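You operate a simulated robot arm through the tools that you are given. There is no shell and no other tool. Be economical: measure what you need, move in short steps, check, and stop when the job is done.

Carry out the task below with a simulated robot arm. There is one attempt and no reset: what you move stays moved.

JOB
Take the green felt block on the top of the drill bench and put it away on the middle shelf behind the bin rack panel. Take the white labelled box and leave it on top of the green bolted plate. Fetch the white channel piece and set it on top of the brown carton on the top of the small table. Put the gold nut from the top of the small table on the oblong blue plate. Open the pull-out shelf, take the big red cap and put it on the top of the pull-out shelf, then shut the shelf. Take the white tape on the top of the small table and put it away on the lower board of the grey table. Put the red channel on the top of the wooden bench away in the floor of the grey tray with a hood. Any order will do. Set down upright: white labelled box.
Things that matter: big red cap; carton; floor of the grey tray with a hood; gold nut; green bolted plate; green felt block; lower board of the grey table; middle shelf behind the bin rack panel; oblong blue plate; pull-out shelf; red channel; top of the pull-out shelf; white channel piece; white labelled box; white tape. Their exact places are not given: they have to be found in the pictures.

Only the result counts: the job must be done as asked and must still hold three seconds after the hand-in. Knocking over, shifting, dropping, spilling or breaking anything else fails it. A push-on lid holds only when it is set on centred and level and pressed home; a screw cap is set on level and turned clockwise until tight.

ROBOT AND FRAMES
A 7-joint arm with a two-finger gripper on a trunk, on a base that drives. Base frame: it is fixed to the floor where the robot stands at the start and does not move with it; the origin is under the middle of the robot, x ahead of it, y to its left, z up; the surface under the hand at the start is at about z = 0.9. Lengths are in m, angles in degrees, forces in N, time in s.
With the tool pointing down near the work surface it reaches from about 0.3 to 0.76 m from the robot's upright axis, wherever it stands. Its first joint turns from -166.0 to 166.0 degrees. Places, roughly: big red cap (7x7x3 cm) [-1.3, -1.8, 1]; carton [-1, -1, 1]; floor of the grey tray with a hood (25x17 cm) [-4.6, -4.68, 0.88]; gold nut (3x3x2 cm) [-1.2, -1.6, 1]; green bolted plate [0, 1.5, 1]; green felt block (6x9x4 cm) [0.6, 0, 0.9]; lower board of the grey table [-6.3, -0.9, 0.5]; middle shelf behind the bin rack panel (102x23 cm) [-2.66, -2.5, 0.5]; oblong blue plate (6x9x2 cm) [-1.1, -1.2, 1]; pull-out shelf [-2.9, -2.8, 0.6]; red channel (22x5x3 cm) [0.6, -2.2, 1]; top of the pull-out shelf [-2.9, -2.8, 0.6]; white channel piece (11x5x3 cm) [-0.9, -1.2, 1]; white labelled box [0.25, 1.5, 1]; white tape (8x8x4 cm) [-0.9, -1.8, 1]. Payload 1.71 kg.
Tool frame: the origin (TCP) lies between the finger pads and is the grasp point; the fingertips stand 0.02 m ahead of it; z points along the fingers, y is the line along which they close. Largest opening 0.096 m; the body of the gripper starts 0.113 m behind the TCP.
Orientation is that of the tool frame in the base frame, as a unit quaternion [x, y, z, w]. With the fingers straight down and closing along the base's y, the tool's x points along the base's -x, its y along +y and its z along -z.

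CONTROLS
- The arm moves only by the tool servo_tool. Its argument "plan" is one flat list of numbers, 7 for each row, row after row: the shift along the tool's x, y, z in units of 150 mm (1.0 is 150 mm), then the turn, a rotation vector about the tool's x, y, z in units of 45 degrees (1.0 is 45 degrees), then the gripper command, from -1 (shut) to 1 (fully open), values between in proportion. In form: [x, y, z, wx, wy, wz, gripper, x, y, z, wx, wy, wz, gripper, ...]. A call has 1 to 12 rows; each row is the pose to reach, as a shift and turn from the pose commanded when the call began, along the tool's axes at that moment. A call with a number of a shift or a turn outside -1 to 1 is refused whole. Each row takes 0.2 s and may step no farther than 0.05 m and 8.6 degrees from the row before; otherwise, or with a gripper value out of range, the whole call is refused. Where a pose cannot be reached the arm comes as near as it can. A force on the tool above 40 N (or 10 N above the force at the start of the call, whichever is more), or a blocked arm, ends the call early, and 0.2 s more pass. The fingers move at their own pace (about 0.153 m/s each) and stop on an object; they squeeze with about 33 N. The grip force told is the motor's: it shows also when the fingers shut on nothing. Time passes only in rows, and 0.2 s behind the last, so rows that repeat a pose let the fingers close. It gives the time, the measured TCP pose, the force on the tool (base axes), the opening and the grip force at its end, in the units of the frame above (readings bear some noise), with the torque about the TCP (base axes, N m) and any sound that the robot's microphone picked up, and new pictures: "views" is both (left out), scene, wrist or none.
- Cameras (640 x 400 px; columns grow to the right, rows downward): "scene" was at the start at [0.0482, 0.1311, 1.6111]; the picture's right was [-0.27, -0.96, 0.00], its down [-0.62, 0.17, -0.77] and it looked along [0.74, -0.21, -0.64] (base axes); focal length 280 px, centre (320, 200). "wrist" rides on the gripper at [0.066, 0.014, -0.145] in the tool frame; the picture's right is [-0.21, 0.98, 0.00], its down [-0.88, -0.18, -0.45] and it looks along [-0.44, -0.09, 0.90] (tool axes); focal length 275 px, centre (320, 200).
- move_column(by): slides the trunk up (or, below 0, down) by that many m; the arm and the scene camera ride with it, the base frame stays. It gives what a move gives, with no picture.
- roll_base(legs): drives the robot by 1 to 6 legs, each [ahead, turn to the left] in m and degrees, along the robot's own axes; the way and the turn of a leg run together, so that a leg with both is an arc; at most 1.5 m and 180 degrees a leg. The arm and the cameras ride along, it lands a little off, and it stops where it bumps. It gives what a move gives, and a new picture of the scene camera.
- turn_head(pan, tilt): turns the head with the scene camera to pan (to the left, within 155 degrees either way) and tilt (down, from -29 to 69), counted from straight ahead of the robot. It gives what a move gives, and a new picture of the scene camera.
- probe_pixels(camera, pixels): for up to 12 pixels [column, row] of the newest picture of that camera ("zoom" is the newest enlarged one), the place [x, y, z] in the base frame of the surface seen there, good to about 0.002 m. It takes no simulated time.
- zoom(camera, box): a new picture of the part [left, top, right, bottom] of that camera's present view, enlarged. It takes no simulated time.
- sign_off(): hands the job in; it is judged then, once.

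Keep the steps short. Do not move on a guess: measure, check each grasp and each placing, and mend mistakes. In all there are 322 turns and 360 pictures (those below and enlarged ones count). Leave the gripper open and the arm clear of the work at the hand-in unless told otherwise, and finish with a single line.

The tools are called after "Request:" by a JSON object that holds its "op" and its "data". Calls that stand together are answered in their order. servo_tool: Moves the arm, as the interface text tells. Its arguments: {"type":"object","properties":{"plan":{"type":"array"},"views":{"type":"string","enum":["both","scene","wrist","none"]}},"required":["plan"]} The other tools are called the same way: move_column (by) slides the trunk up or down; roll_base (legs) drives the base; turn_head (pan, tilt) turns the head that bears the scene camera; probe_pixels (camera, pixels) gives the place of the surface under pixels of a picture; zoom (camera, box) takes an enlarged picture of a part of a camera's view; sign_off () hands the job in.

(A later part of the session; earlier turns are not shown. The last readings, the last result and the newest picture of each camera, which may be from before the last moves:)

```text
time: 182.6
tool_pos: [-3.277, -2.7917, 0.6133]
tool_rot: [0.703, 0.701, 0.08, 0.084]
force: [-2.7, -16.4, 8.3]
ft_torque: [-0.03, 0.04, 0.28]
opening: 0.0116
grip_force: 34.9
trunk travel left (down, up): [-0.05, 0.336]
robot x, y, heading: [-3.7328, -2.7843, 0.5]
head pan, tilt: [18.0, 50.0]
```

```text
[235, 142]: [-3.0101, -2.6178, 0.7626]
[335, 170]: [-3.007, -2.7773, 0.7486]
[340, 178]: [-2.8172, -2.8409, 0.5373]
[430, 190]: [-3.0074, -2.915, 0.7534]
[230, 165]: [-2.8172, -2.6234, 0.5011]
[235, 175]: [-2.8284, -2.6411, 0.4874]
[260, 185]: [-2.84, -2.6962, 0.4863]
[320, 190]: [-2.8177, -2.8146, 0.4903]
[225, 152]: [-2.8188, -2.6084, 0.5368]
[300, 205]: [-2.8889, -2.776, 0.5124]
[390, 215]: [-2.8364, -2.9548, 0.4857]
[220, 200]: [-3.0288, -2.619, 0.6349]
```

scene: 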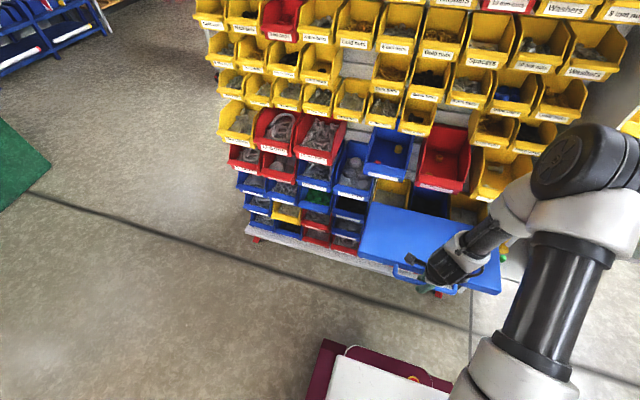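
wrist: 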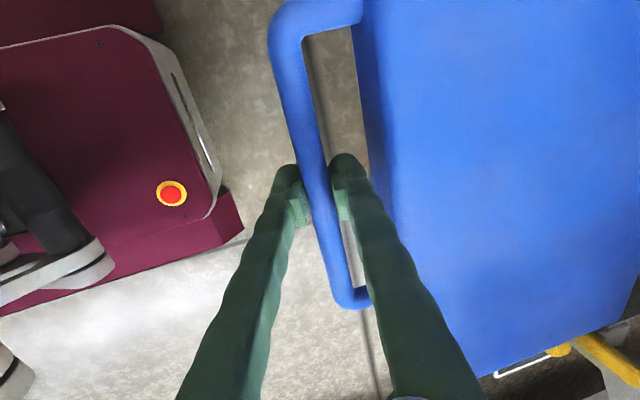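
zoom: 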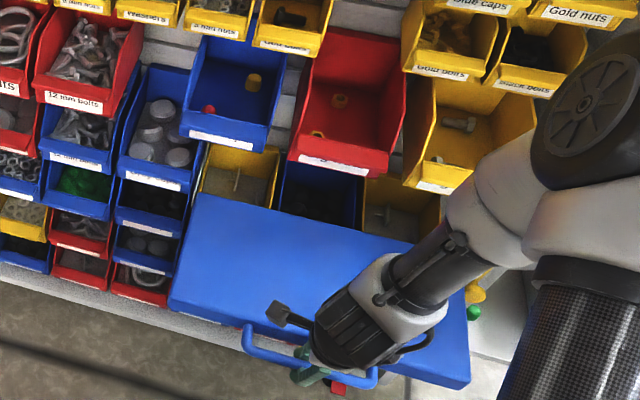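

Opened 0.2 m, with ~11 cm clearance under the bins above. Release the handle and lift clear.

Request:
{"op": "servo_tool", "data": {"plan": [0, 0, 0, 0, 0, 0, -0.4, 0, 0, 0, 0, 0, 0, -0.4, 0, 0.034, -0.14, 0, 0, 0, -0.4, 0, 0.067, -0.28, 0, 0, 0, -0.4, 0, 0.134, -0.56, 0, 0, 0, -0.4, 0, 0.2, -0.84, 0, 0, 0, -0.4, 0, 0.2, -0.84, 0, 0, 0, -0.4]}}

```text
time: 184.2
tool_pos: [-3.2761, -2.7901, 0.7436]
tool_rot: [0.702, 0.703, 0.08, 0.084]
force: [0.2, -0.4, -0.3]
ft_torque: [0.03, 0.0, -0.02]
opening: 0.0288
grip_force: 0.0
trunk travel left (down, up): [-0.05, 0.336]
robot x, y, heading: [-3.7369, -2.7846, 0.6]
head pan, tilt: [18.0, 50.0]
```

scene: 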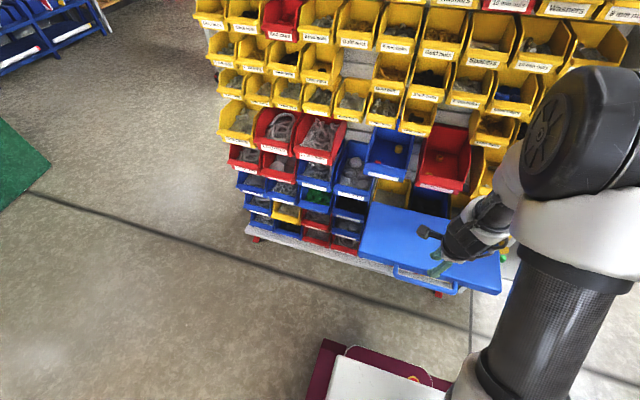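
wrist: 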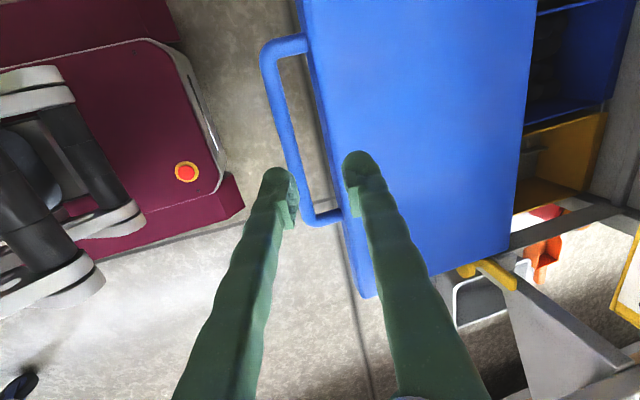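

Request:
{"op": "move_column", "data": {"by": 0.25}}

Request:
{"op": "servo_tool", "data": {"plan": [0, -0.1, -0.2, 0.05, 0, -0.17, 0.5, 0, -0.2, -0.4, 0.1, 0, -0.34, 1, 0, -0.3, -0.6, 0.15, 0, -0.51, 1, 0, -0.3, -0.8, 0.2, 0, -0.68, 1, 0, -0.3, -1, 0.25, 0, -0.85, 1, 0, -0.3, -1, 0.3, 0, -1, 1, 0, -0.3, -1, 0.3, 0, -1, 1], "views": "none"}}

Request:
{"op": "servo_tool", "data": {"plan": [0, 0, 0, 0, 0, -0.17, 1, 0, 0, 0, 0, 0, -0.34, 1, 0, 0, 0, 0, 0, -0.51, 1, 0, 0, 0, 0, 0, -0.68, 1, 0, 0, 0, 0, 0, -0.85, 1, 0, 0, 0, 0, 0, -1, 1, 0, 0, 0, 0, 0, -1, 1], "views": "none"}}

```text
time: 186.8
tool_pos: [-3.2757, -2.7902, 0.9946]
tool_rot: [0.702, 0.703, 0.08, 0.084]
force: [-0.5, 0.8, 0.9]
ft_torque: [0.01, -0.02, 0.02]
opening: 0.0288
grip_force: 0.0
trunk travel left (down, up): [-0.3, 0.086]
robot x, y, heading: [-3.737, -2.7834, 0.8]
head pan, tilt: [18.0, 50.0]
```

```text
time: 188.4
tool_pos: [-3.3546, -2.79, 1.13]
tool_rot: [0.384, 0.922, -0.038, 0.027]
force: [-0.7, 0.0, 0.3]
ft_torque: [0.0, -0.02, -0.02]
opening: 0.096
grip_force: 0.0
trunk travel left (down, up): [-0.3, 0.086]
robot x, y, heading: [-3.7367, -2.7818, 0.6]
head pan, tilt: [18.0, 50.0]
```

```text
time: 190.0
tool_pos: [-3.3547, -2.7901, 1.1284]
tool_rot: [0.003, 0.999, -0.045, 0.01]
force: [0.3, -0.4, 0.8]
ft_torque: [-0.04, 0.05, -0.01]
opening: 0.0962
grip_force: 0.1
trunk travel left (down, up): [-0.3, 0.086]
robot x, y, heading: [-3.7346, -2.7822, 0.7]
head pan, tilt: [18.0, 50.0]
```

Request:
{"op": "roll_base", "data": {"legs": [[0, 89.3], [1.0, 0], [0.68, 0], [0, -109.5], [1.5, 0], [0.42, 0]]}}

Request:
{"op": "roll_base", "data": {"legs": [[0, 19.5]]}}

Request:
{"op": "turn_head", "data": {"pan": 15, "tilt": 45}}

Request:
{"op": "servo_tool", "data": {"plan": [0, 0, 0, -0.115, 0.025, 0, 1, 0, 0, 0, -0.115, 0.025, 0, 1], "views": "wrist"}}

```text
time: 219.0
tool_pos: [-1.5748, -1.9403, 1.1295]
tool_rot: [0.188, 0.981, -0.047, 0.001]
force: [-0.5, -1.0, -0.1]
ft_torque: [0.0, 0.01, -0.04]
opening: 0.096
grip_force: 0.0
trunk travel left (down, up): [-0.3, 0.086]
robot x, y, heading: [-1.9314, -1.795, -20.8]
head pan, tilt: [18.0, 50.0]
```

scene: 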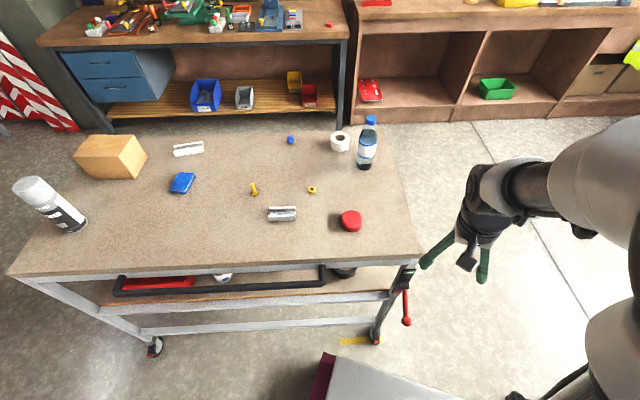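

```text
time: 220.6
tool_pos: [-1.5647, -1.8123, 1.1334]
tool_rot: [0.019, 0.999, -0.045, 0.016]
force: [-0.1, 0.1, 0.0]
ft_torque: [-0.01, 0.0, 0.02]
opening: 0.0961
grip_force: 0.0
trunk travel left (down, up): [-0.3, 0.086]
robot x, y, heading: [-1.9315, -1.7986, -1.2]
head pan, tilt: [18.0, 50.0]
```

scene: 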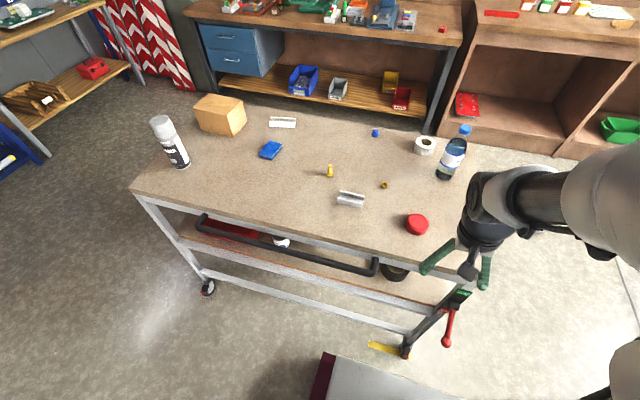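

```text
time: 221.3
tool_pos: [-1.5825, -1.8134, 1.1395]
tool_rot: [0.019, 0.998, -0.046, 0.025]
force: [-0.5, -0.2, -0.7]
ft_torque: [-0.03, -0.03, -0.01]
opening: 0.0958
grip_force: 0.0
trunk travel left (down, up): [-0.3, 0.086]
robot x, y, heading: [-1.9299, -1.7947, -1.3]
head pan, tilt: [15.0, 45.0]
```

scene: 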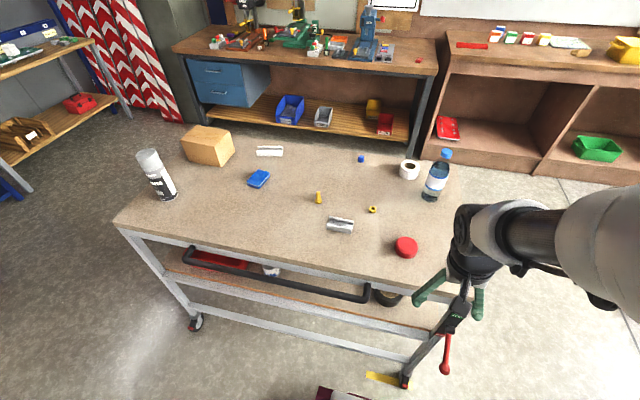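

```text
time: 221.9
tool_pos: [-1.5818, -1.8137, 1.1388]
tool_rot: [0.019, 1.0, 0.0, 0.016]
force: [0.5, 0.4, -0.6]
ft_torque: [-0.01, 0.03, 0.01]
opening: 0.096
grip_force: 0.0
trunk travel left (down, up): [-0.3, 0.086]
robot x, y, heading: [-1.9321, -1.7953, -1.2]
head pan, tilt: [15.0, 45.0]
```

wrist: 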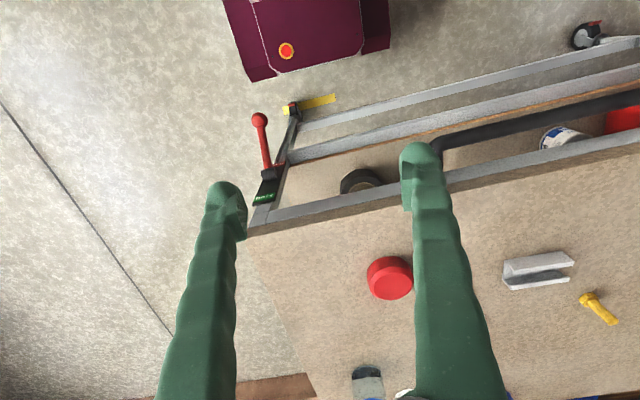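

Request:
{"op": "zoom", "data": {"camera": "scene", "box": [110, 110, 470, 290]}}

Request:
{"op": "probe_pixels", "data": {"camera": "scene", "pixels": [[406, 243], [396, 243], [416, 247], [405, 253], [372, 209], [318, 197], [260, 178], [268, 150], [207, 145], [410, 168], [437, 175], [390, 260]]}}

Request:
{"op": "probe_pixels", "data": {"camera": "wrist", "pixels": [[388, 285], [372, 285], [405, 290], [390, 270], [385, 262], [410, 265], [350, 300]]}}

```text
1.78 times, centred on (290, 200) of scene
```

zoom: 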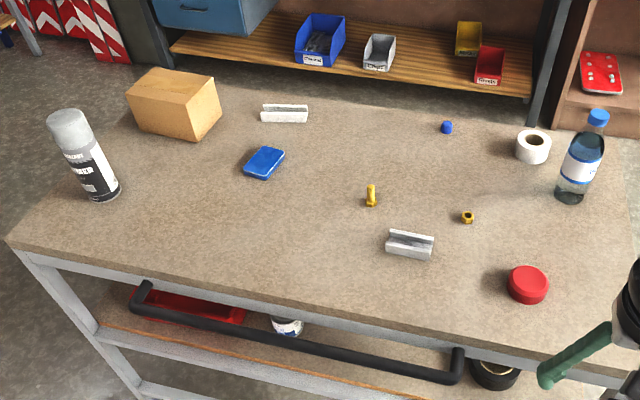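

```text
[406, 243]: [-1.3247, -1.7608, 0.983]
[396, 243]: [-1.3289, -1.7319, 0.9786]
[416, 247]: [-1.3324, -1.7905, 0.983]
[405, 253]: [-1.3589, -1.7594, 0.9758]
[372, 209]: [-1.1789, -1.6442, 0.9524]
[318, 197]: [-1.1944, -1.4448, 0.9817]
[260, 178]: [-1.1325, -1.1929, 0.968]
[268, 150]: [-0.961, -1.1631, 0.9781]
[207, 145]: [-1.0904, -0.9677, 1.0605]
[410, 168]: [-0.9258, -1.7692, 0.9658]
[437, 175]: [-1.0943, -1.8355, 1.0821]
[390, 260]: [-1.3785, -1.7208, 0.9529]
```

```text
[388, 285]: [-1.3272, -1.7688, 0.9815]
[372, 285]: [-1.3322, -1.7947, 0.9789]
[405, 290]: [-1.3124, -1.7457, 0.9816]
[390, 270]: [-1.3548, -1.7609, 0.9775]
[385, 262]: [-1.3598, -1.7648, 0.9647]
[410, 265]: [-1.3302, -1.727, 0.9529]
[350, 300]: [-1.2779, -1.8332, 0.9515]
```

Request:
{"op": "servo_tool", "data": {"plan": [-0.3, 0.12, 0.12, 0, 0.015, 0, 1, -0.6, 0.25, 0.24, 0, 0.03, 0, 1, -0.92, 0.37, 0.36, 0, 0.04, 0, 1, -0.92, 0.37, 0.36, 0, 0.04, 0, 1], "views": "none"}}

```text
refused: row 1 steps farther than a row can; nothing moved
```

Request:
{"op": "servo_tool", "data": {"plan": [-0.23, 0.09, 0.09, 0, 0.01, 0, 1, -0.46, 0.18, 0.18, 0, 0.02, 0, 1, -0.69, 0.27, 0.27, 0, 0.03, 0, 1, -0.92, 0.37, 0.36, 0, 0.04, 0, 1, -0.92, 0.37, 0.36, 0, 0.04, 0, 1]}}

```text
time: 223.1
tool_pos: [-1.4438, -1.7632, 1.0903]
tool_rot: [0.019, 1.0, 0.0, 0.0]
force: [0.3, -0.4, 0.1]
ft_torque: [0.01, -0.03, 0.03]
opening: 0.0959
grip_force: 0.1
trunk travel left (down, up): [-0.3, 0.086]
robot x, y, heading: [-1.9273, -1.7974, -1.1]
head pan, tilt: [15.0, 45.0]
```

scene: 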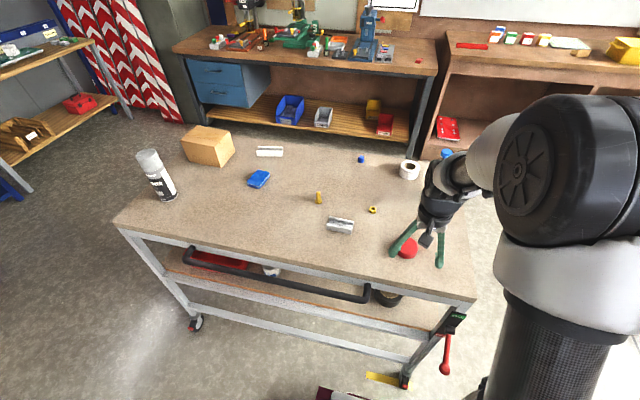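
wrist: 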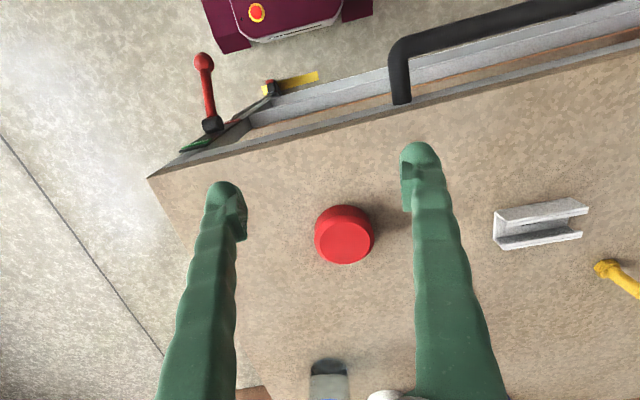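

Request:
{"op": "probe_pixels", "data": {"camera": "wrist", "pixels": [[343, 243], [318, 240], [370, 240], [345, 222], [343, 260], [343, 210]]}}

```text
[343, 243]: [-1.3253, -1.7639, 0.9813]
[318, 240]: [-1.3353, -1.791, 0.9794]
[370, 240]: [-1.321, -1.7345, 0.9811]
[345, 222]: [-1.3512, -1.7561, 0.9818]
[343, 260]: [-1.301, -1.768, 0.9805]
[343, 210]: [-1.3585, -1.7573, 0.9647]
```

Request:
{"op": "servo_tool", "data": {"plan": [-0.26, 0.01, 0.1, 0, 0, 0, 1, -0.52, 0.02, 0.2, 0, 0, 0, 1, -0.78, 0.03, 0.35, 0, 0, 0, 1, -0.78, 0.03, 0.6, 0, 0, 0, 1, -0.78, 0.03, 0.77, 0, 0, 0, 1, -0.78, 0.03, 0.77, 0, 0, 0, 1, -0.78, 0.03, 0.77, 0, 0, 0, -1, -0.78, 0.03, 0.77, 0, 0, 0, -1, -0.78, 0.03, 0.77, 0, 0, 0, -1], "views": "wrist"}}

Request:
{"op": "servo_tool", "data": {"plan": [0, 0, -0.2, 0, 0, 0, -1, 0, 0, -0.45, 0, 0, 0, -1, 0.2, 0, -0.7, 0, 0, 0, -1, 0.45, 0, -0.9, 0, 0, 0, -1, 0.7, 0, -1, 0, 0, 0, -1, 1, 0, -1, 0, 0, 0, -1, 1, 0, -1, 0, 0, 0, -1], "views": "wrist"}}

```text
time: 225.1
tool_pos: [-1.3233, -1.7624, 0.9757]
tool_rot: [0.018, 1.0, 0.0, 0.0]
force: [0.2, -0.2, 2.6]
ft_torque: [0.07, -0.05, 0.03]
opening: 0.0678
grip_force: 32.9
trunk travel left (down, up): [-0.3, 0.086]
robot x, y, heading: [-1.9289, -1.7994, -1.1]
head pan, tilt: [15.0, 45.0]
```

wrist: 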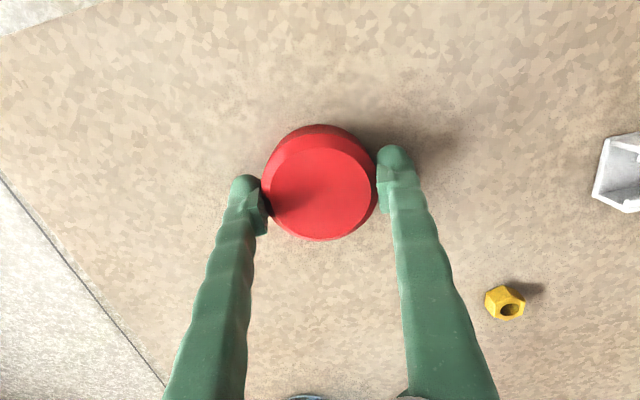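

```text
time: 226.7
tool_pos: [-1.474, -1.7556, 1.1243]
tool_rot: [0.018, 1.0, 0.0, 0.0]
force: [-0.4, -0.6, 0.0]
ft_torque: [0.0, 0.03, 0.01]
opening: 0.0677
grip_force: 32.9
trunk travel left (down, up): [-0.3, 0.086]
robot x, y, heading: [-1.9305, -1.7965, -1.2]
head pan, tilt: [15.0, 45.0]
```

wrist: 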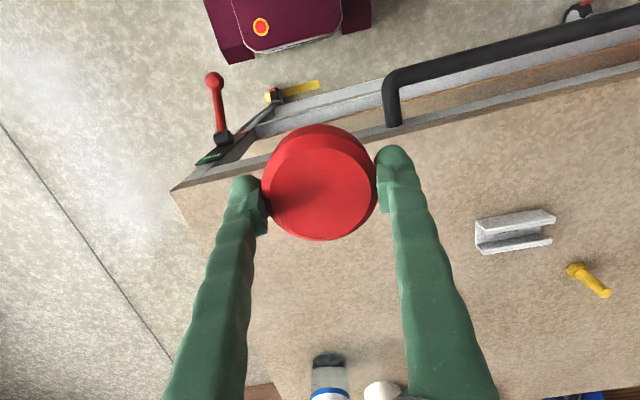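

Request:
{"op": "roll_base", "data": {"legs": [[0, -18.3], [-1.5, 0], [-0.42, 0], [0, -70.5], [1.0, 0], [0.63, 0]]}}

Request:
{"op": "roll_base", "data": {"legs": [[0, 90]]}}

Request:
{"op": "turn_head", "data": {"pan": 18, "tilt": 50}}

```text
time: 250.2
tool_pos: [-3.6644, -3.2609, 1.1232]
tool_rot: [0.707, 0.707, 0.001, 0.0]
force: [-0.6, -0.5, -0.3]
ft_torque: [0.0, 0.01, -0.03]
opening: 0.0675
grip_force: 32.9
trunk travel left (down, up): [-0.3, 0.086]
robot x, y, heading: [-3.7218, -2.8087, -89.4]
head pan, tilt: [15.0, 45.0]
```

scene: 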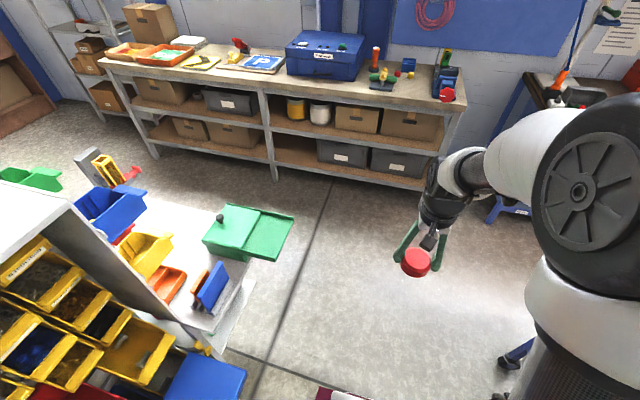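

```text
time: 255.2
tool_pos: [-3.2865, -2.7447, 1.1297]
tool_rot: [-0.007, 1.0, 0.001, 0.007]
force: [-0.2, 0.5, 0.3]
ft_torque: [0.01, 0.01, 0.01]
opening: 0.067
grip_force: 33.1
trunk travel left (down, up): [-0.3, 0.086]
robot x, y, heading: [-3.7184, -2.8128, 1.8]
head pan, tilt: [15.0, 45.0]
```

scene: 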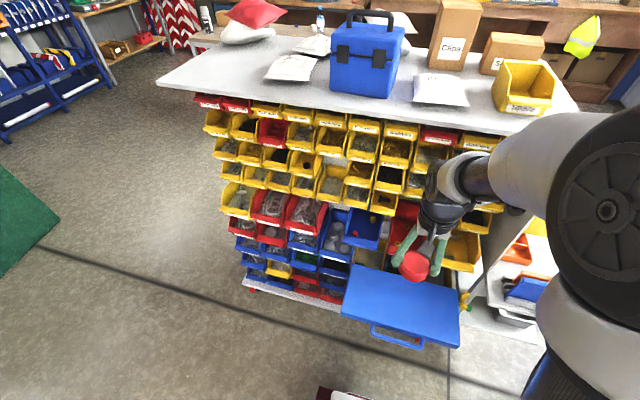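

```text
time: 255.9
tool_pos: [-3.3047, -2.744, 1.1366]
tool_rot: [-0.007, 1.0, 0.0, 0.016]
force: [-0.2, 0.4, -0.5]
ft_torque: [-0.01, -0.04, 0.0]
opening: 0.0673
grip_force: 33.3
trunk travel left (down, up): [-0.3, 0.086]
robot x, y, heading: [-3.7207, -2.8138, 1.9]
head pan, tilt: [18.0, 50.0]
```

scene: 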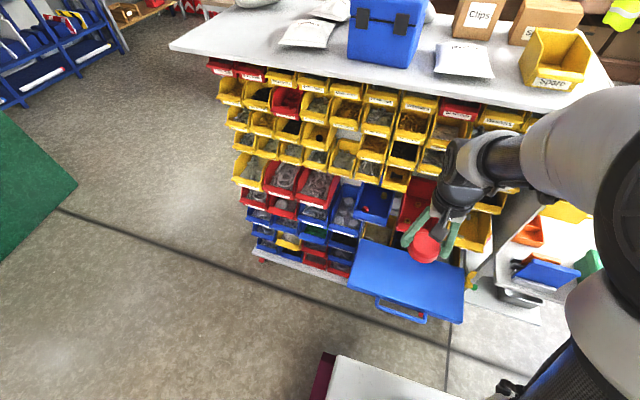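

Request:
{"op": "probe_pixels", "data": {"camera": "scene", "pixels": [[400, 270], [360, 280], [450, 305], [375, 250], [375, 318], [425, 322]]}}

Request:
{"op": "move_column", "data": {"by": -0.25}}

```text
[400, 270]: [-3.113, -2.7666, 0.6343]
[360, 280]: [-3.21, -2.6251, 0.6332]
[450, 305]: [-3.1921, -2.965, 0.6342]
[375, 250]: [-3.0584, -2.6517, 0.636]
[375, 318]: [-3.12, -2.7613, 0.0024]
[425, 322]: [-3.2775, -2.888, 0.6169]
```

```text
time: 258.5
tool_pos: [-3.3032, -2.7441, 0.8849]
tool_rot: [-0.007, 1.0, 0.0, 0.016]
force: [0.1, -0.5, -1.0]
ft_torque: [0.01, -0.03, -0.02]
opening: 0.0672
grip_force: 33.2
trunk travel left (down, up): [-0.05, 0.336]
robot x, y, heading: [-3.7171, -2.8109, 1.8]
head pan, tilt: [18.0, 50.0]
```

Request:
{"op": "servo_tool", "data": {"plan": [-0.18, -0.06, 0.2, 0, 0.01, 0, -1, -0.36, -0.12, 0.4, 0, 0.02, 0, -1, -0.54, -0.18, 0.6, 0, 0.03, 0, -1, -0.72, -0.24, 0.8, 0, 0.04, 0, -1, -0.9, -0.3, 1, 0, 0.04, 0, -1, -0.9, -0.3, 1, 0, 0.04, 0, -1]}}

```text
time: 259.9
tool_pos: [-3.1625, -2.7867, 0.7405]
tool_rot: [-0.007, 1.0, 0.0, -0.002]
force: [-0.1, -0.3, -0.6]
ft_torque: [0.03, 0.01, 0.02]
opening: 0.0672
grip_force: 33.1
trunk travel left (down, up): [-0.05, 0.336]
robot x, y, heading: [-3.7202, -2.8113, 2.1]
head pan, tilt: [18.0, 50.0]
```

scene: 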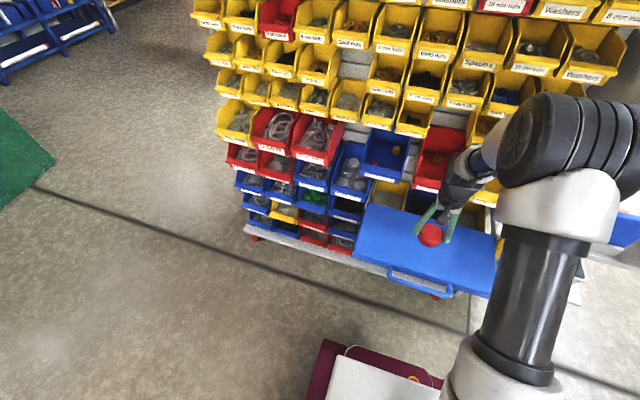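
wrist: 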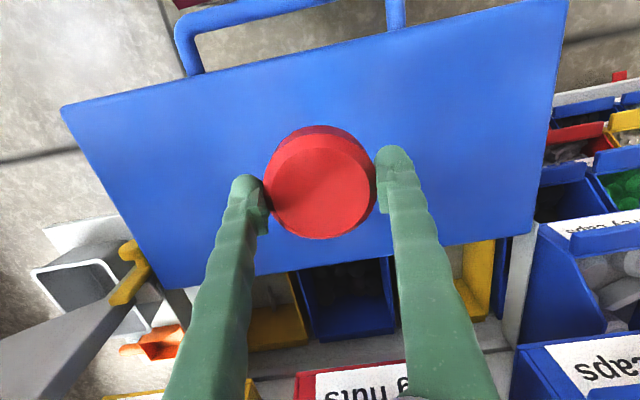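

Over the shelf. Lower to z≈0.659 and release.

Request:
{"op": "servo_tool", "data": {"plan": [0, 0, 0.2, 0, 0, 0, -1, 0, 0, 0.4, 0, 0, 0, -1, 0, 0, 0.535, 0, 0, 0, -1, 0, 0, 0.535, 0, 0, 0, -1], "views": "none"}}

Request:
{"op": "servo_tool", "data": {"plan": [0, 0, 0.01, 0, 0, 0, -1, 0, 0, 0.01, 0, 0, 0, 0.6, 0, 0, 0.01, 0, 0, 0, 1, 0, 0, -0.2, 0, 0, 0, 1, 0, 0, -0.5, 0, 0, 0, 1, 0, 0, -0.8, 0, 0, 0, 1, 0.2, 0, -1, 0, 0, 0, 1, 0.2, 0, -1, 0, 0, 0, 1]}}

```text
time: 260.9
tool_pos: [-3.1624, -2.7885, 0.6596]
tool_rot: [-0.007, 1.0, 0.0, -0.001]
force: [-0.4, -0.8, 2.3]
ft_torque: [0.09, -0.03, 0.01]
opening: 0.0674
grip_force: 33.2
trunk travel left (down, up): [-0.05, 0.336]
robot x, y, heading: [-3.72, -2.81, 1.9]
head pan, tilt: [18.0, 50.0]
```

```text
time: 262.7
tool_pos: [-3.1932, -2.7875, 0.8114]
tool_rot: [-0.006, 1.0, -0.001, -0.001]
force: [0.0, 0.4, 0.7]
ft_torque: [0.03, -0.02, -0.02]
opening: 0.0961
grip_force: 0.0
trunk travel left (down, up): [-0.05, 0.336]
robot x, y, heading: [-3.7192, -2.8117, 1.9]
head pan, tilt: [18.0, 50.0]
```

scene: 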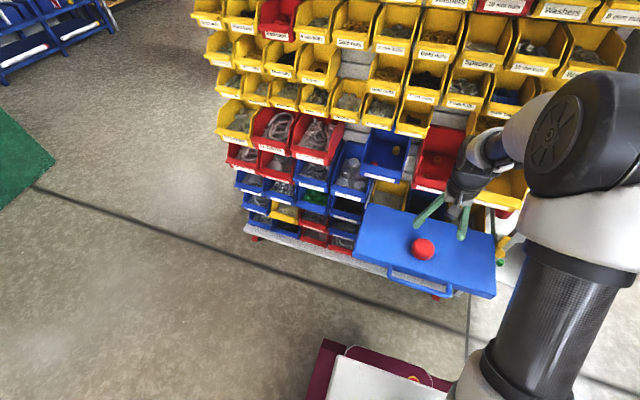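
wrist: 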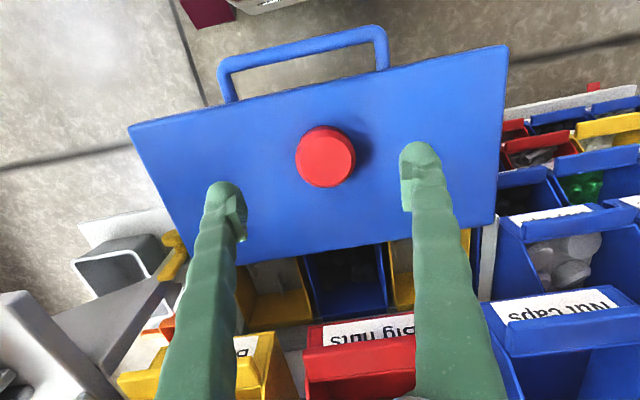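

Cap on the shelf. Now close fingers, move outside the handle, tilt back 12° for pushing.

Request:
{"op": "servo_tool", "data": {"plan": [0.25, 0, 0, 0, -0.07, 0, 0, 0.5, 0, 0, 0, -0.14, 0, -1, 0.75, 0, 0, 0, -0.21, 0, -1, 0.98, 0, 0, 0, -0.267, 0, -1, 0.98, 0, 0, 0, -0.267, 0, -1], "views": "none"}}

```text
time: 263.9
tool_pos: [-3.342, -2.7895, 0.8106]
tool_rot: [-0.007, 0.994, 0.001, 0.105]
force: [-0.3, -0.5, -0.1]
ft_torque: [0.01, -0.05, 0.0]
opening: 0.0
grip_force: 29.6
trunk travel left (down, up): [-0.05, 0.336]
robot x, y, heading: [-3.7217, -2.8149, 1.9]
head pan, tilt: [18.0, 50.0]
```

Request:
{"op": "servo_tool", "data": {"plan": [0.05, 0, 0.25, 0, 0, 0, -1, 0.1, 0, 0.5, 0, 0, 0, -1, 0.15, 0, 0.75, 0, 0, 0, -1, 0.2, 0, 0.95, 0, 0, 0, -1, 0.2, 0, 0.95, 0, 0, 0, -1], "views": "none"}}

Request:
{"op": "servo_tool", "data": {"plan": [0.04, 0, 0.19, 0, 0, 0, -1, 0.08, 0, 0.38, 0, 0, 0, -1, 0.08, 0, 0.38, 0, 0, 0, -1]}}

```text
time: 265.1
tool_pos: [-3.3401, -2.7897, 0.6658]
tool_rot: [-0.006, 0.995, 0.001, 0.104]
force: [-0.8, 0.0, -0.1]
ft_torque: [0.01, 0.0, -0.03]
opening: 0.0002
grip_force: 29.3
trunk travel left (down, up): [-0.05, 0.336]
robot x, y, heading: [-3.7199, -2.8142, 1.9]
head pan, tilt: [18.0, 50.0]
```

```text
time: 265.9
tool_pos: [-3.3403, -2.7902, 0.609]
tool_rot: [-0.007, 0.995, 0.0, 0.103]
force: [0.1, -0.4, 0.0]
ft_torque: [-0.03, 0.03, -0.03]
opening: 0.0
grip_force: 29.3
trunk travel left (down, up): [-0.05, 0.336]
robot x, y, heading: [-3.7236, -2.8083, 2.0]
head pan, tilt: [18.0, 50.0]
```

scene: 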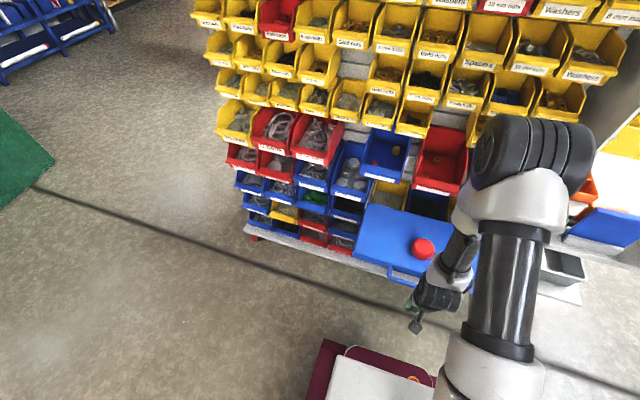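
wrist: 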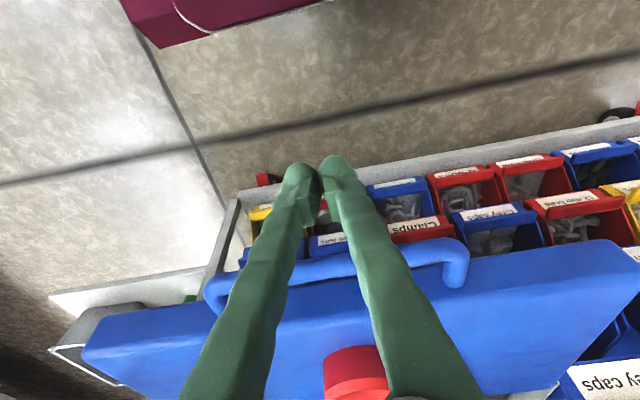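

Request:
{"op": "servo_tool", "data": {"plan": [-0.1, 0, 0.021, 0, 0, 0, -1, -0.2, 0, 0.043, 0, 0, 0, -1, -0.3, 0, 0.064, 0, 0, 0, -1, -0.4, 0, 0.085, 0, 0, 0, -1, -0.5, 0, 0.107, 0, 0, 0, -1, -0.6, 0, 0.128, 0, 0, 0, -1, -0.7, 0, 0.15, 0, 0, 0, -1, -0.8, 0, 0.171, 0, 0, 0, -1, -0.9, 0, 0.192, 0, 0, 0, -1, -0.9, 0, 0.192, 0, 0, 0, -1]}}

```text
time: 268.1
tool_pos: [-3.2012, -2.788, 0.6055]
tool_rot: [-0.007, 0.995, 0.001, 0.104]
force: [-1.0, -0.3, 0.6]
ft_torque: [0.01, -0.02, -0.01]
opening: 0.0
grip_force: 29.7
trunk travel left (down, up): [-0.05, 0.336]
robot x, y, heading: [-3.7222, -2.8144, 1.8]
head pan, tilt: [18.0, 50.0]
```

scene: 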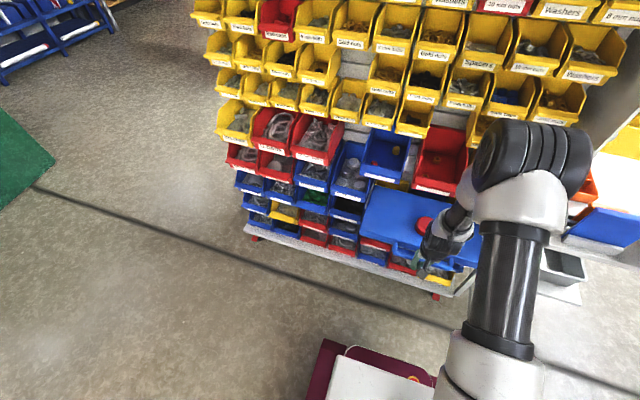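
wrist: 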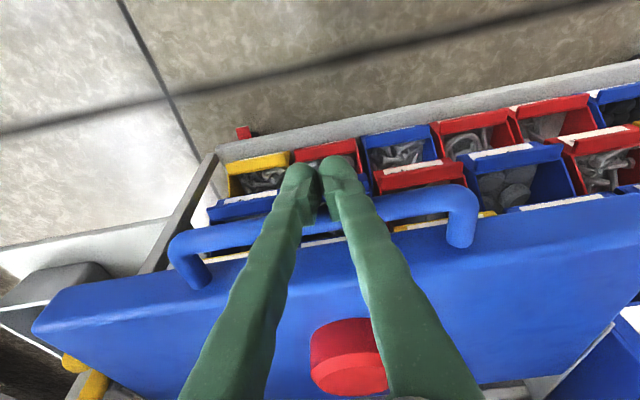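

Request:
{"op": "servo_tool", "data": {"plan": [-0.1, 0, 0.02, 0, 0, 0, -1, -0.2, 0, 0.041, 0, 0, 0, -1, -0.3, 0, 0.062, 0, 0, 0, -1, -0.4, 0, 0.083, 0, 0, 0, -1, -0.5, 0, 0.104, 0, 0, 0, -1, -0.6, 0, 0.125, 0, 0, 0, -1, -0.68, 0, 0.143, 0, 0, 0, -1, -0.68, 0, 0.143, 0, 0, 0, -1]}}

```text
time: 269.9
tool_pos: [-3.0973, -2.7859, 0.6066]
tool_rot: [-0.007, 0.995, 0.001, 0.104]
force: [-0.4, -0.5, 0.5]
ft_torque: [-0.02, 0.0, 0.0]
opening: 0.0
grip_force: 29.8
trunk travel left (down, up): [-0.05, 0.336]
robot x, y, heading: [-3.7211, -2.814, 1.7]
head pan, tilt: [18.0, 50.0]
```

scene: 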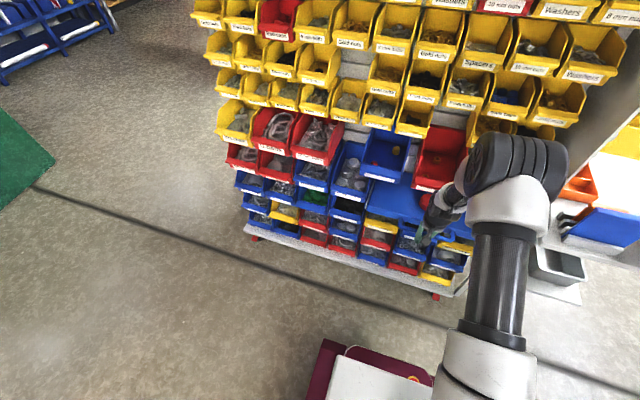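
wrist: 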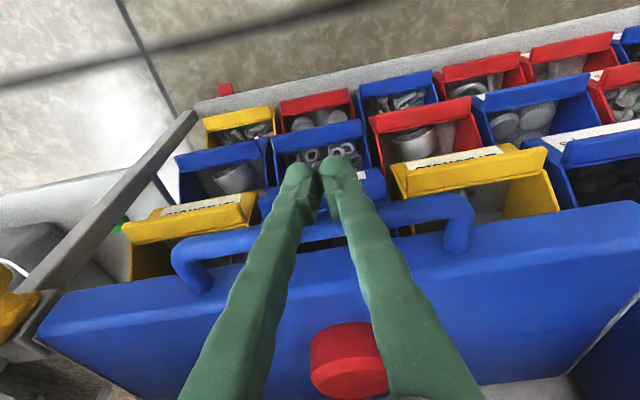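

Request:
{"op": "probe_pixels", "data": {"camera": "wrist", "pixels": [[400, 235], [400, 250], [430, 212], [230, 240], [250, 270], [345, 360]]}}

Request:
{"op": "servo_tool", "data": {"plan": [-0.02, 0, 0.004, 0, 0, 0, -1, -0.04, 0, 0.008, 0, 0, 0, -1, -0.06, 0, 0.012, 0, 0, 0, -1, -0.08, 0, 0.016, 0, 0, 0, -1, -0.08, 0, 0.016, 0, 0, 0, -1], "views": "wrist"}}

```text
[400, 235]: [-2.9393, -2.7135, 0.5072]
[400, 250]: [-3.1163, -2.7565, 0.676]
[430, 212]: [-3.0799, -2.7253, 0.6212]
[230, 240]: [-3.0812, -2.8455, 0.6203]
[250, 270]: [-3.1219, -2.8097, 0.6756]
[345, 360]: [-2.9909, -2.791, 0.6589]
```

```text
time: 271.1
tool_pos: [-3.0899, -2.787, 0.606]
tool_rot: [-0.008, 0.995, 0.0, 0.1]
force: [-31.9, 0.3, 3.5]
ft_torque: [0.01, -0.19, 0.01]
opening: 0.006
grip_force: 30.0
trunk travel left (down, up): [-0.05, 0.336]
robot x, y, heading: [-3.7233, -2.8115, 2.0]
head pan, tilt: [18.0, 50.0]
```

wrist: 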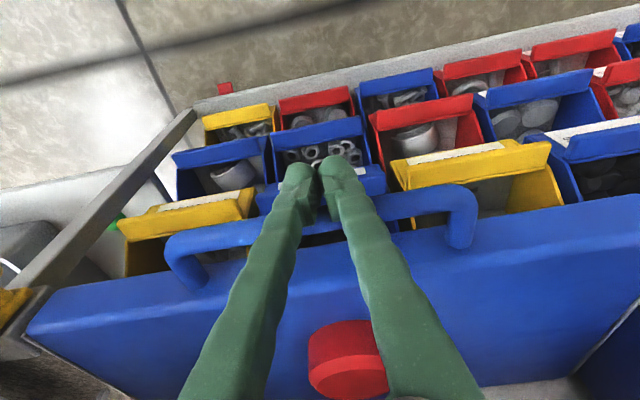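

Reached the stop (32 N). Back off and check.

Request:
{"op": "servo_tool", "data": {"plan": [0.08, 0, -0.016, 0, 0, 0, -1, 0.3, 0, -0.06, 0, 0, 0, -1, 0.6, 0, -0.2, 0, 0, 0, -1, 0.8, 0, -0.5, 0, 0.06, 0, -1, 1, 0, -0.8, 0, 0.13, 0, -1, 1, 0, -1, 0, 0.2, 0, 0, 1, 0, -1, 0, 0.267, 0, 1, 1, 0, -1, 0, 0.267, 0, 1]}}

Request:
{"op": "zoom", "data": {"camera": "scene", "box": [340, 120, 500, 300]}}

```text
refused: row 4 steps farther than a row can; nothing moved
```

```text
2.22 times, centred on (420, 210) of scene
```

zoom: 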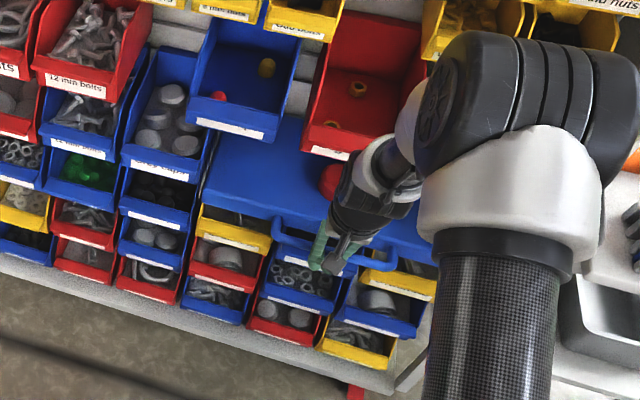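

Request:
{"op": "servo_tool", "data": {"plan": [0.08, 0, -0.016, 0, 0, 0, -1, 0.3, 0, -0.06, 0, 0, 0, -1, 0.55, 0, -0.2, 0, 0, 0, -1, 0.75, 0, -0.43, 0, 0.06, 0, -1, 0.9, 0, -0.7, 0, 0.13, 0, -1, 1, 0, -0.95, 0, 0.2, 0, 0, 1, 0, -1, 0, 0.267, 0, 1, 1, 0, -1, 0, 0.267, 0, 1]}}

Request:
{"op": "zoom", "data": {"camera": "scene", "box": [340, 120, 500, 300]}}

```text
time: 272.9
tool_pos: [-3.2637, -2.7895, 0.7223]
tool_rot: [-0.006, 1.0, 0.001, -0.002]
force: [-0.9, -1.2, -0.1]
ft_torque: [0.0, -0.04, 0.01]
opening: 0.096
grip_force: 0.0
trunk travel left (down, up): [-0.05, 0.336]
robot x, y, heading: [-3.7167, -2.8141, 2.2]
head pan, tilt: [18.0, 50.0]
```

scene: 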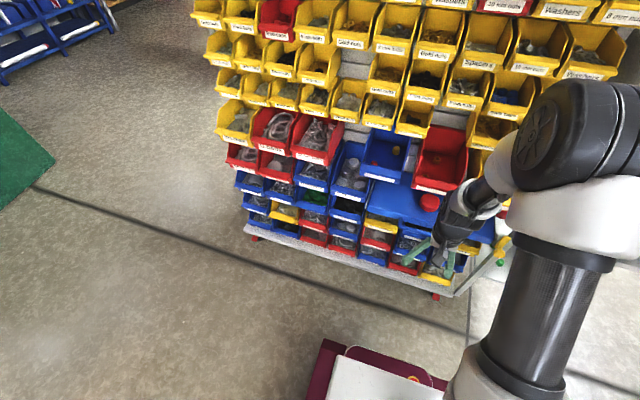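
wrist: 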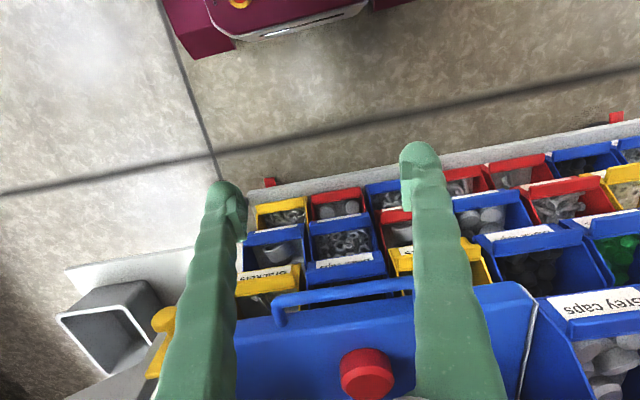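

```text
2.22 times, centred on (420, 210) of scene
```

zoom: 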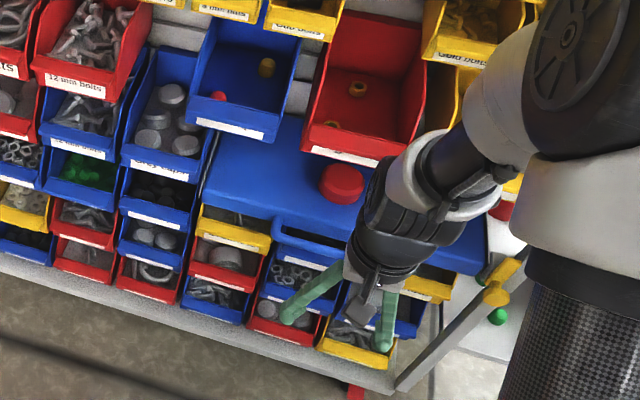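

Request:
{"op": "probe_pixels", "data": {"camera": "zoom", "pixels": [[225, 195], [280, 230], [310, 240], [260, 205], [340, 170], [300, 215]]}}

Request:
{"op": "probe_pixels", "data": {"camera": "wrist", "pixels": [[320, 293], [350, 289], [340, 310], [300, 320], [380, 370]]}}

```text
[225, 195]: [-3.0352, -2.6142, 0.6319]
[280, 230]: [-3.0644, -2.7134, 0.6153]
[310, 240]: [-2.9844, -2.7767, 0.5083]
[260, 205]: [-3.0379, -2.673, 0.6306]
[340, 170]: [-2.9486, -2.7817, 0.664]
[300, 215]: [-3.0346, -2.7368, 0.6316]
```

```text
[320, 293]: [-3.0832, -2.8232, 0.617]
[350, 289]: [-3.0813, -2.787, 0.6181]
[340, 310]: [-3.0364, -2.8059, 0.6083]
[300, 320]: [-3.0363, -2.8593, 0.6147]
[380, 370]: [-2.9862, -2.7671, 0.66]
```

Request:
{"op": "probe_pixels", "data": {"camera": "wrist", "pixels": [[300, 32], [200, 50], [240, 3]]}}

Request:
{"op": "move_column", "data": {"by": 0.25}}

Request:
{"op": "servo_tool", "data": {"plan": [0.2, 0, -0.2, 0, 0, 0, 1, 0.4, 0, -0.4, 0, 0, 0, 1, 0.5, 0, -0.7, 0, 0, 0, 1, 0.5, 0, -1, 0, 0, 0, 1, 0.5, 0, -1, 0, 0, 0, 1], "views": "none"}}

```text
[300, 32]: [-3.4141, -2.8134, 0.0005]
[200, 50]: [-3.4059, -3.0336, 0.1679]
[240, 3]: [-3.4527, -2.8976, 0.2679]
```

```text
time: 275.5
tool_pos: [-3.2637, -2.7896, 0.9717]
tool_rot: [-0.007, 1.0, 0.001, -0.001]
force: [0.1, 0.0, -0.1]
ft_torque: [-0.02, 0.01, 0.01]
opening: 0.096
grip_force: 0.0
trunk travel left (down, up): [-0.3, 0.086]
robot x, y, heading: [-3.7215, -2.8152, 2.0]
head pan, tilt: [18.0, 50.0]
```

```text
time: 276.7
tool_pos: [-3.3374, -2.7918, 1.1219]
tool_rot: [-0.006, 1.0, 0.0, -0.001]
force: [0.2, -0.3, -0.1]
ft_torque: [-0.01, 0.02, 0.01]
opening: 0.096
grip_force: 0.1
trunk travel left (down, up): [-0.3, 0.086]
robot x, y, heading: [-3.7228, -2.8142, 2.0]
head pan, tilt: [18.0, 50.0]
```

Request:
{"op": "roll_base", "data": {"legs": [[0, 88], [1.0, 0], [0.66, 0], [0, -98.1], [1.5, 0], [0.38, 0]]}}

Request:
{"op": "roll_base", "data": {"legs": [[0, 8.1]]}}

Request:
{"op": "turn_head", "data": {"pan": 0, "tilt": 48}}

```text
time: 304.8
tool_pos: [-1.4475, -1.4462, 1.1223]
tool_rot: [0.078, 0.997, 0.001, -0.001]
force: [0.3, 0.4, 0.1]
ft_torque: [-0.01, -0.01, 0.01]
opening: 0.0959
grip_force: 0.1
trunk travel left (down, up): [-0.3, 0.086]
robot x, y, heading: [-1.8293, -1.4037, -7.8]
head pan, tilt: [18.0, 50.0]
```

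scene: 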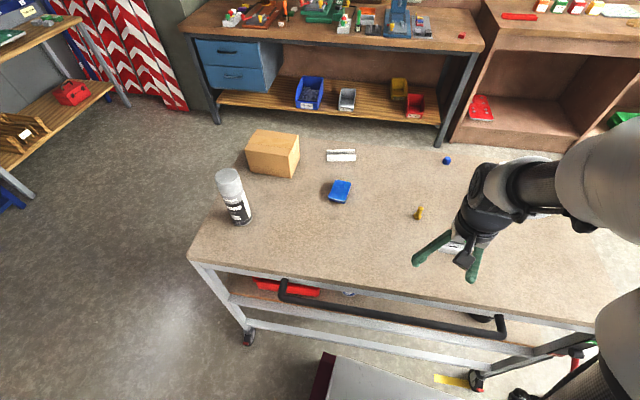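

```text
time: 305.9
tool_pos: [-1.4628, -1.3916, 1.1276]
tool_rot: [0.006, 1.0, 0.0, 0.006]
force: [0.0, -0.6, -0.2]
ft_torque: [0.0, 0.0, -0.01]
opening: 0.096
grip_force: 0.0
trunk travel left (down, up): [-0.3, 0.086]
robot x, y, heading: [-1.8287, -1.399, 0.4]
head pan, tilt: [18.0, 50.0]
```

scene: 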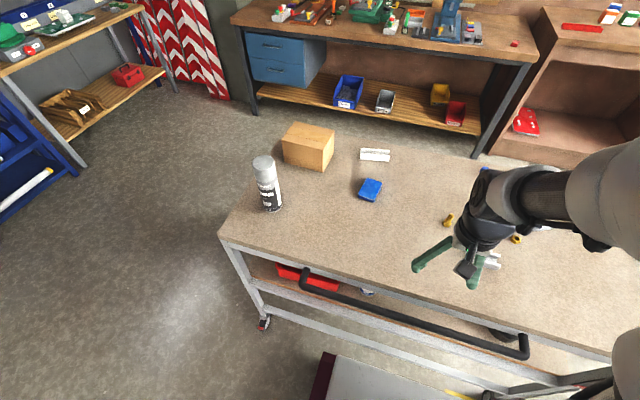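

```text
time: 306.7
tool_pos: [-1.4806, -1.3908, 1.1334]
tool_rot: [0.006, 1.0, 0.001, 0.014]
force: [0.7, 0.6, 1.0]
ft_torque: [0.0, -0.02, 0.0]
opening: 0.0961
grip_force: 0.0
trunk travel left (down, up): [-0.3, 0.086]
robot x, y, heading: [-1.8267, -1.4018, 0.7]
head pan, tilt: [0.0, 48.0]
```

scene: 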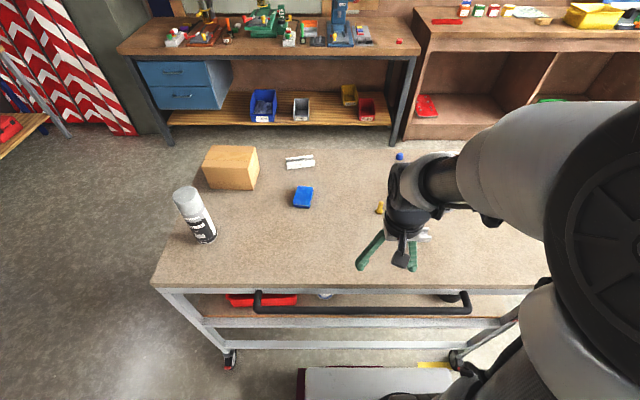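

Request:
{"op": "servo_tool", "data": {"plan": [-0.2, -0.25, 0, 0, 0.01, 0, 1, -0.4, -0.5, 0, 0, 0.02, 0, 1, -0.6, -0.75, 0, 0, 0.035, 0, 1, -0.7, -0.95, 0, 0, 0.035, 0, 1], "views": "none"}}

Request:
{"op": "servo_tool", "data": {"plan": [-0.15, -0.25, 0.1, 0, 0, 0, 1, -0.3, -0.5, 0.2, 0, 0, 0, 1, -0.45, -0.72, 0.35, 0, 0, 0, 1, -0.45, -0.72, 0.35, 0, 0, 0, 1], "views": "wrist"}}

```text
time: 307.7
tool_pos: [-1.3772, -1.5355, 1.1348]
tool_rot: [0.005, 1.0, 0.001, 0.0]
force: [0.6, 0.4, -0.5]
ft_torque: [-0.02, -0.03, 0.01]
opening: 0.0962
grip_force: 0.2
trunk travel left (down, up): [-0.3, 0.086]
robot x, y, heading: [-1.8288, -1.401, 0.6]
head pan, tilt: [0.0, 48.0]
```

```text
time: 308.7
tool_pos: [-1.3116, -1.6434, 1.0849]
tool_rot: [0.005, 1.0, 0.0, 0.001]
force: [-0.7, -0.7, 0.3]
ft_torque: [-0.04, -0.05, 0.0]
opening: 0.096
grip_force: 0.0
trunk travel left (down, up): [-0.3, 0.086]
robot x, y, heading: [-1.8283, -1.4009, 0.4]
head pan, tilt: [0.0, 48.0]
```

wrist: 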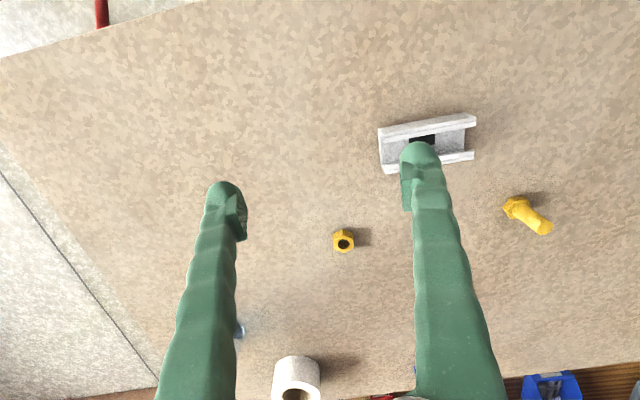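

Request:
{"op": "zoom", "data": {"camera": "wrist", "box": [310, 215, 380, 265]}}

Request:
{"op": "probe_pixels", "data": {"camera": "wrist", "pixels": [[337, 239], [351, 239], [345, 249], [344, 233], [336, 247], [352, 246], [400, 140], [450, 160], [385, 165]]}}

```text
8.00 times, centred on (345, 240) of wrist
```

zoom: 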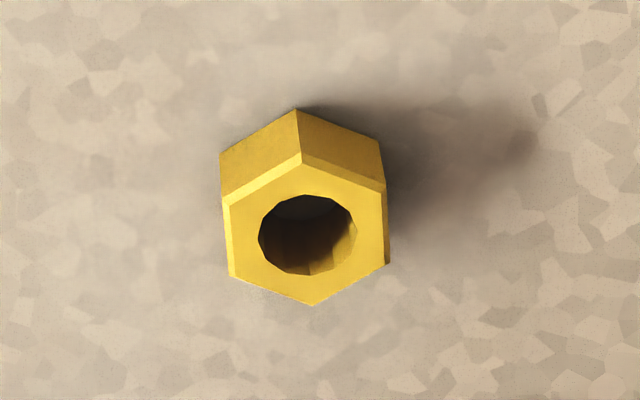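

```text
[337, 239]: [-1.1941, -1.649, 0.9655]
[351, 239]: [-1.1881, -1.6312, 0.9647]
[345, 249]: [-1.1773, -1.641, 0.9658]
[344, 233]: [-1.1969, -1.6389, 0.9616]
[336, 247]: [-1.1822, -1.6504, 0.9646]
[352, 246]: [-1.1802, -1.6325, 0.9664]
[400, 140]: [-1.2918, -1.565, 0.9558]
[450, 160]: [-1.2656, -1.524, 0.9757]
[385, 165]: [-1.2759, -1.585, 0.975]
```

Request:
{"op": "probe_pixels", "data": {"camera": "zoom", "pixels": [[230, 208], [302, 170], [380, 195], [384, 260], [312, 300], [238, 272], [150, 300]]}}

```text
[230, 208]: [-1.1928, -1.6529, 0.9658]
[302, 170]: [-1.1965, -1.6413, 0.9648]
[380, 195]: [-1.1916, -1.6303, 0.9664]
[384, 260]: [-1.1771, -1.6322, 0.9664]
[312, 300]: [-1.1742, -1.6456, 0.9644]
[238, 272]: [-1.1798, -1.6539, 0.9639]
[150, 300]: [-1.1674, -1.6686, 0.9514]
```

Request:
{"op": "servo_tool", "data": {"plan": [-0.28, 0.004, 0.1, 0, 0, 0.04, 0.04, -0.56, 0.008, 0.2, 0, 0, 0.08, 0.04, -0.842, 0.013, 0.3, 0, 0, 0.12, 0.04, -0.842, 0.013, 0.4, 0, 0, 0.12, 0.04, -0.842, 0.013, 0.4, 0, 0, 0.12, 0.04], "views": "wrist"}}

```text
time: 309.9
tool_pos: [-1.1833, -1.6428, 1.023]
tool_rot: [0.053, 0.999, 0.0, 0.0]
force: [0.2, 0.4, 0.3]
ft_torque: [-0.01, 0.01, -0.01]
opening: 0.05
grip_force: 0.1
trunk travel left (down, up): [-0.3, 0.086]
robot x, y, heading: [-1.8297, -1.4033, 0.5]
head pan, tilt: [0.0, 48.0]
```

wrist: 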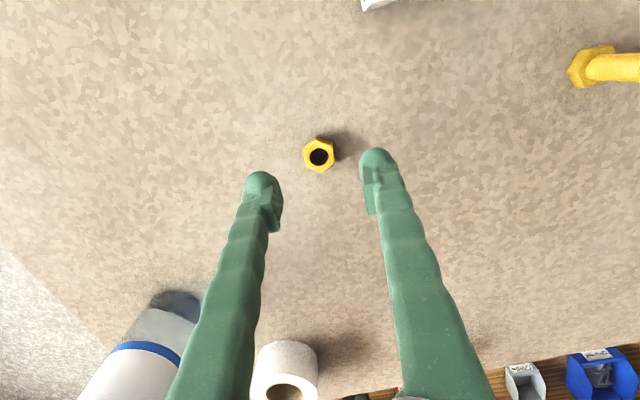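

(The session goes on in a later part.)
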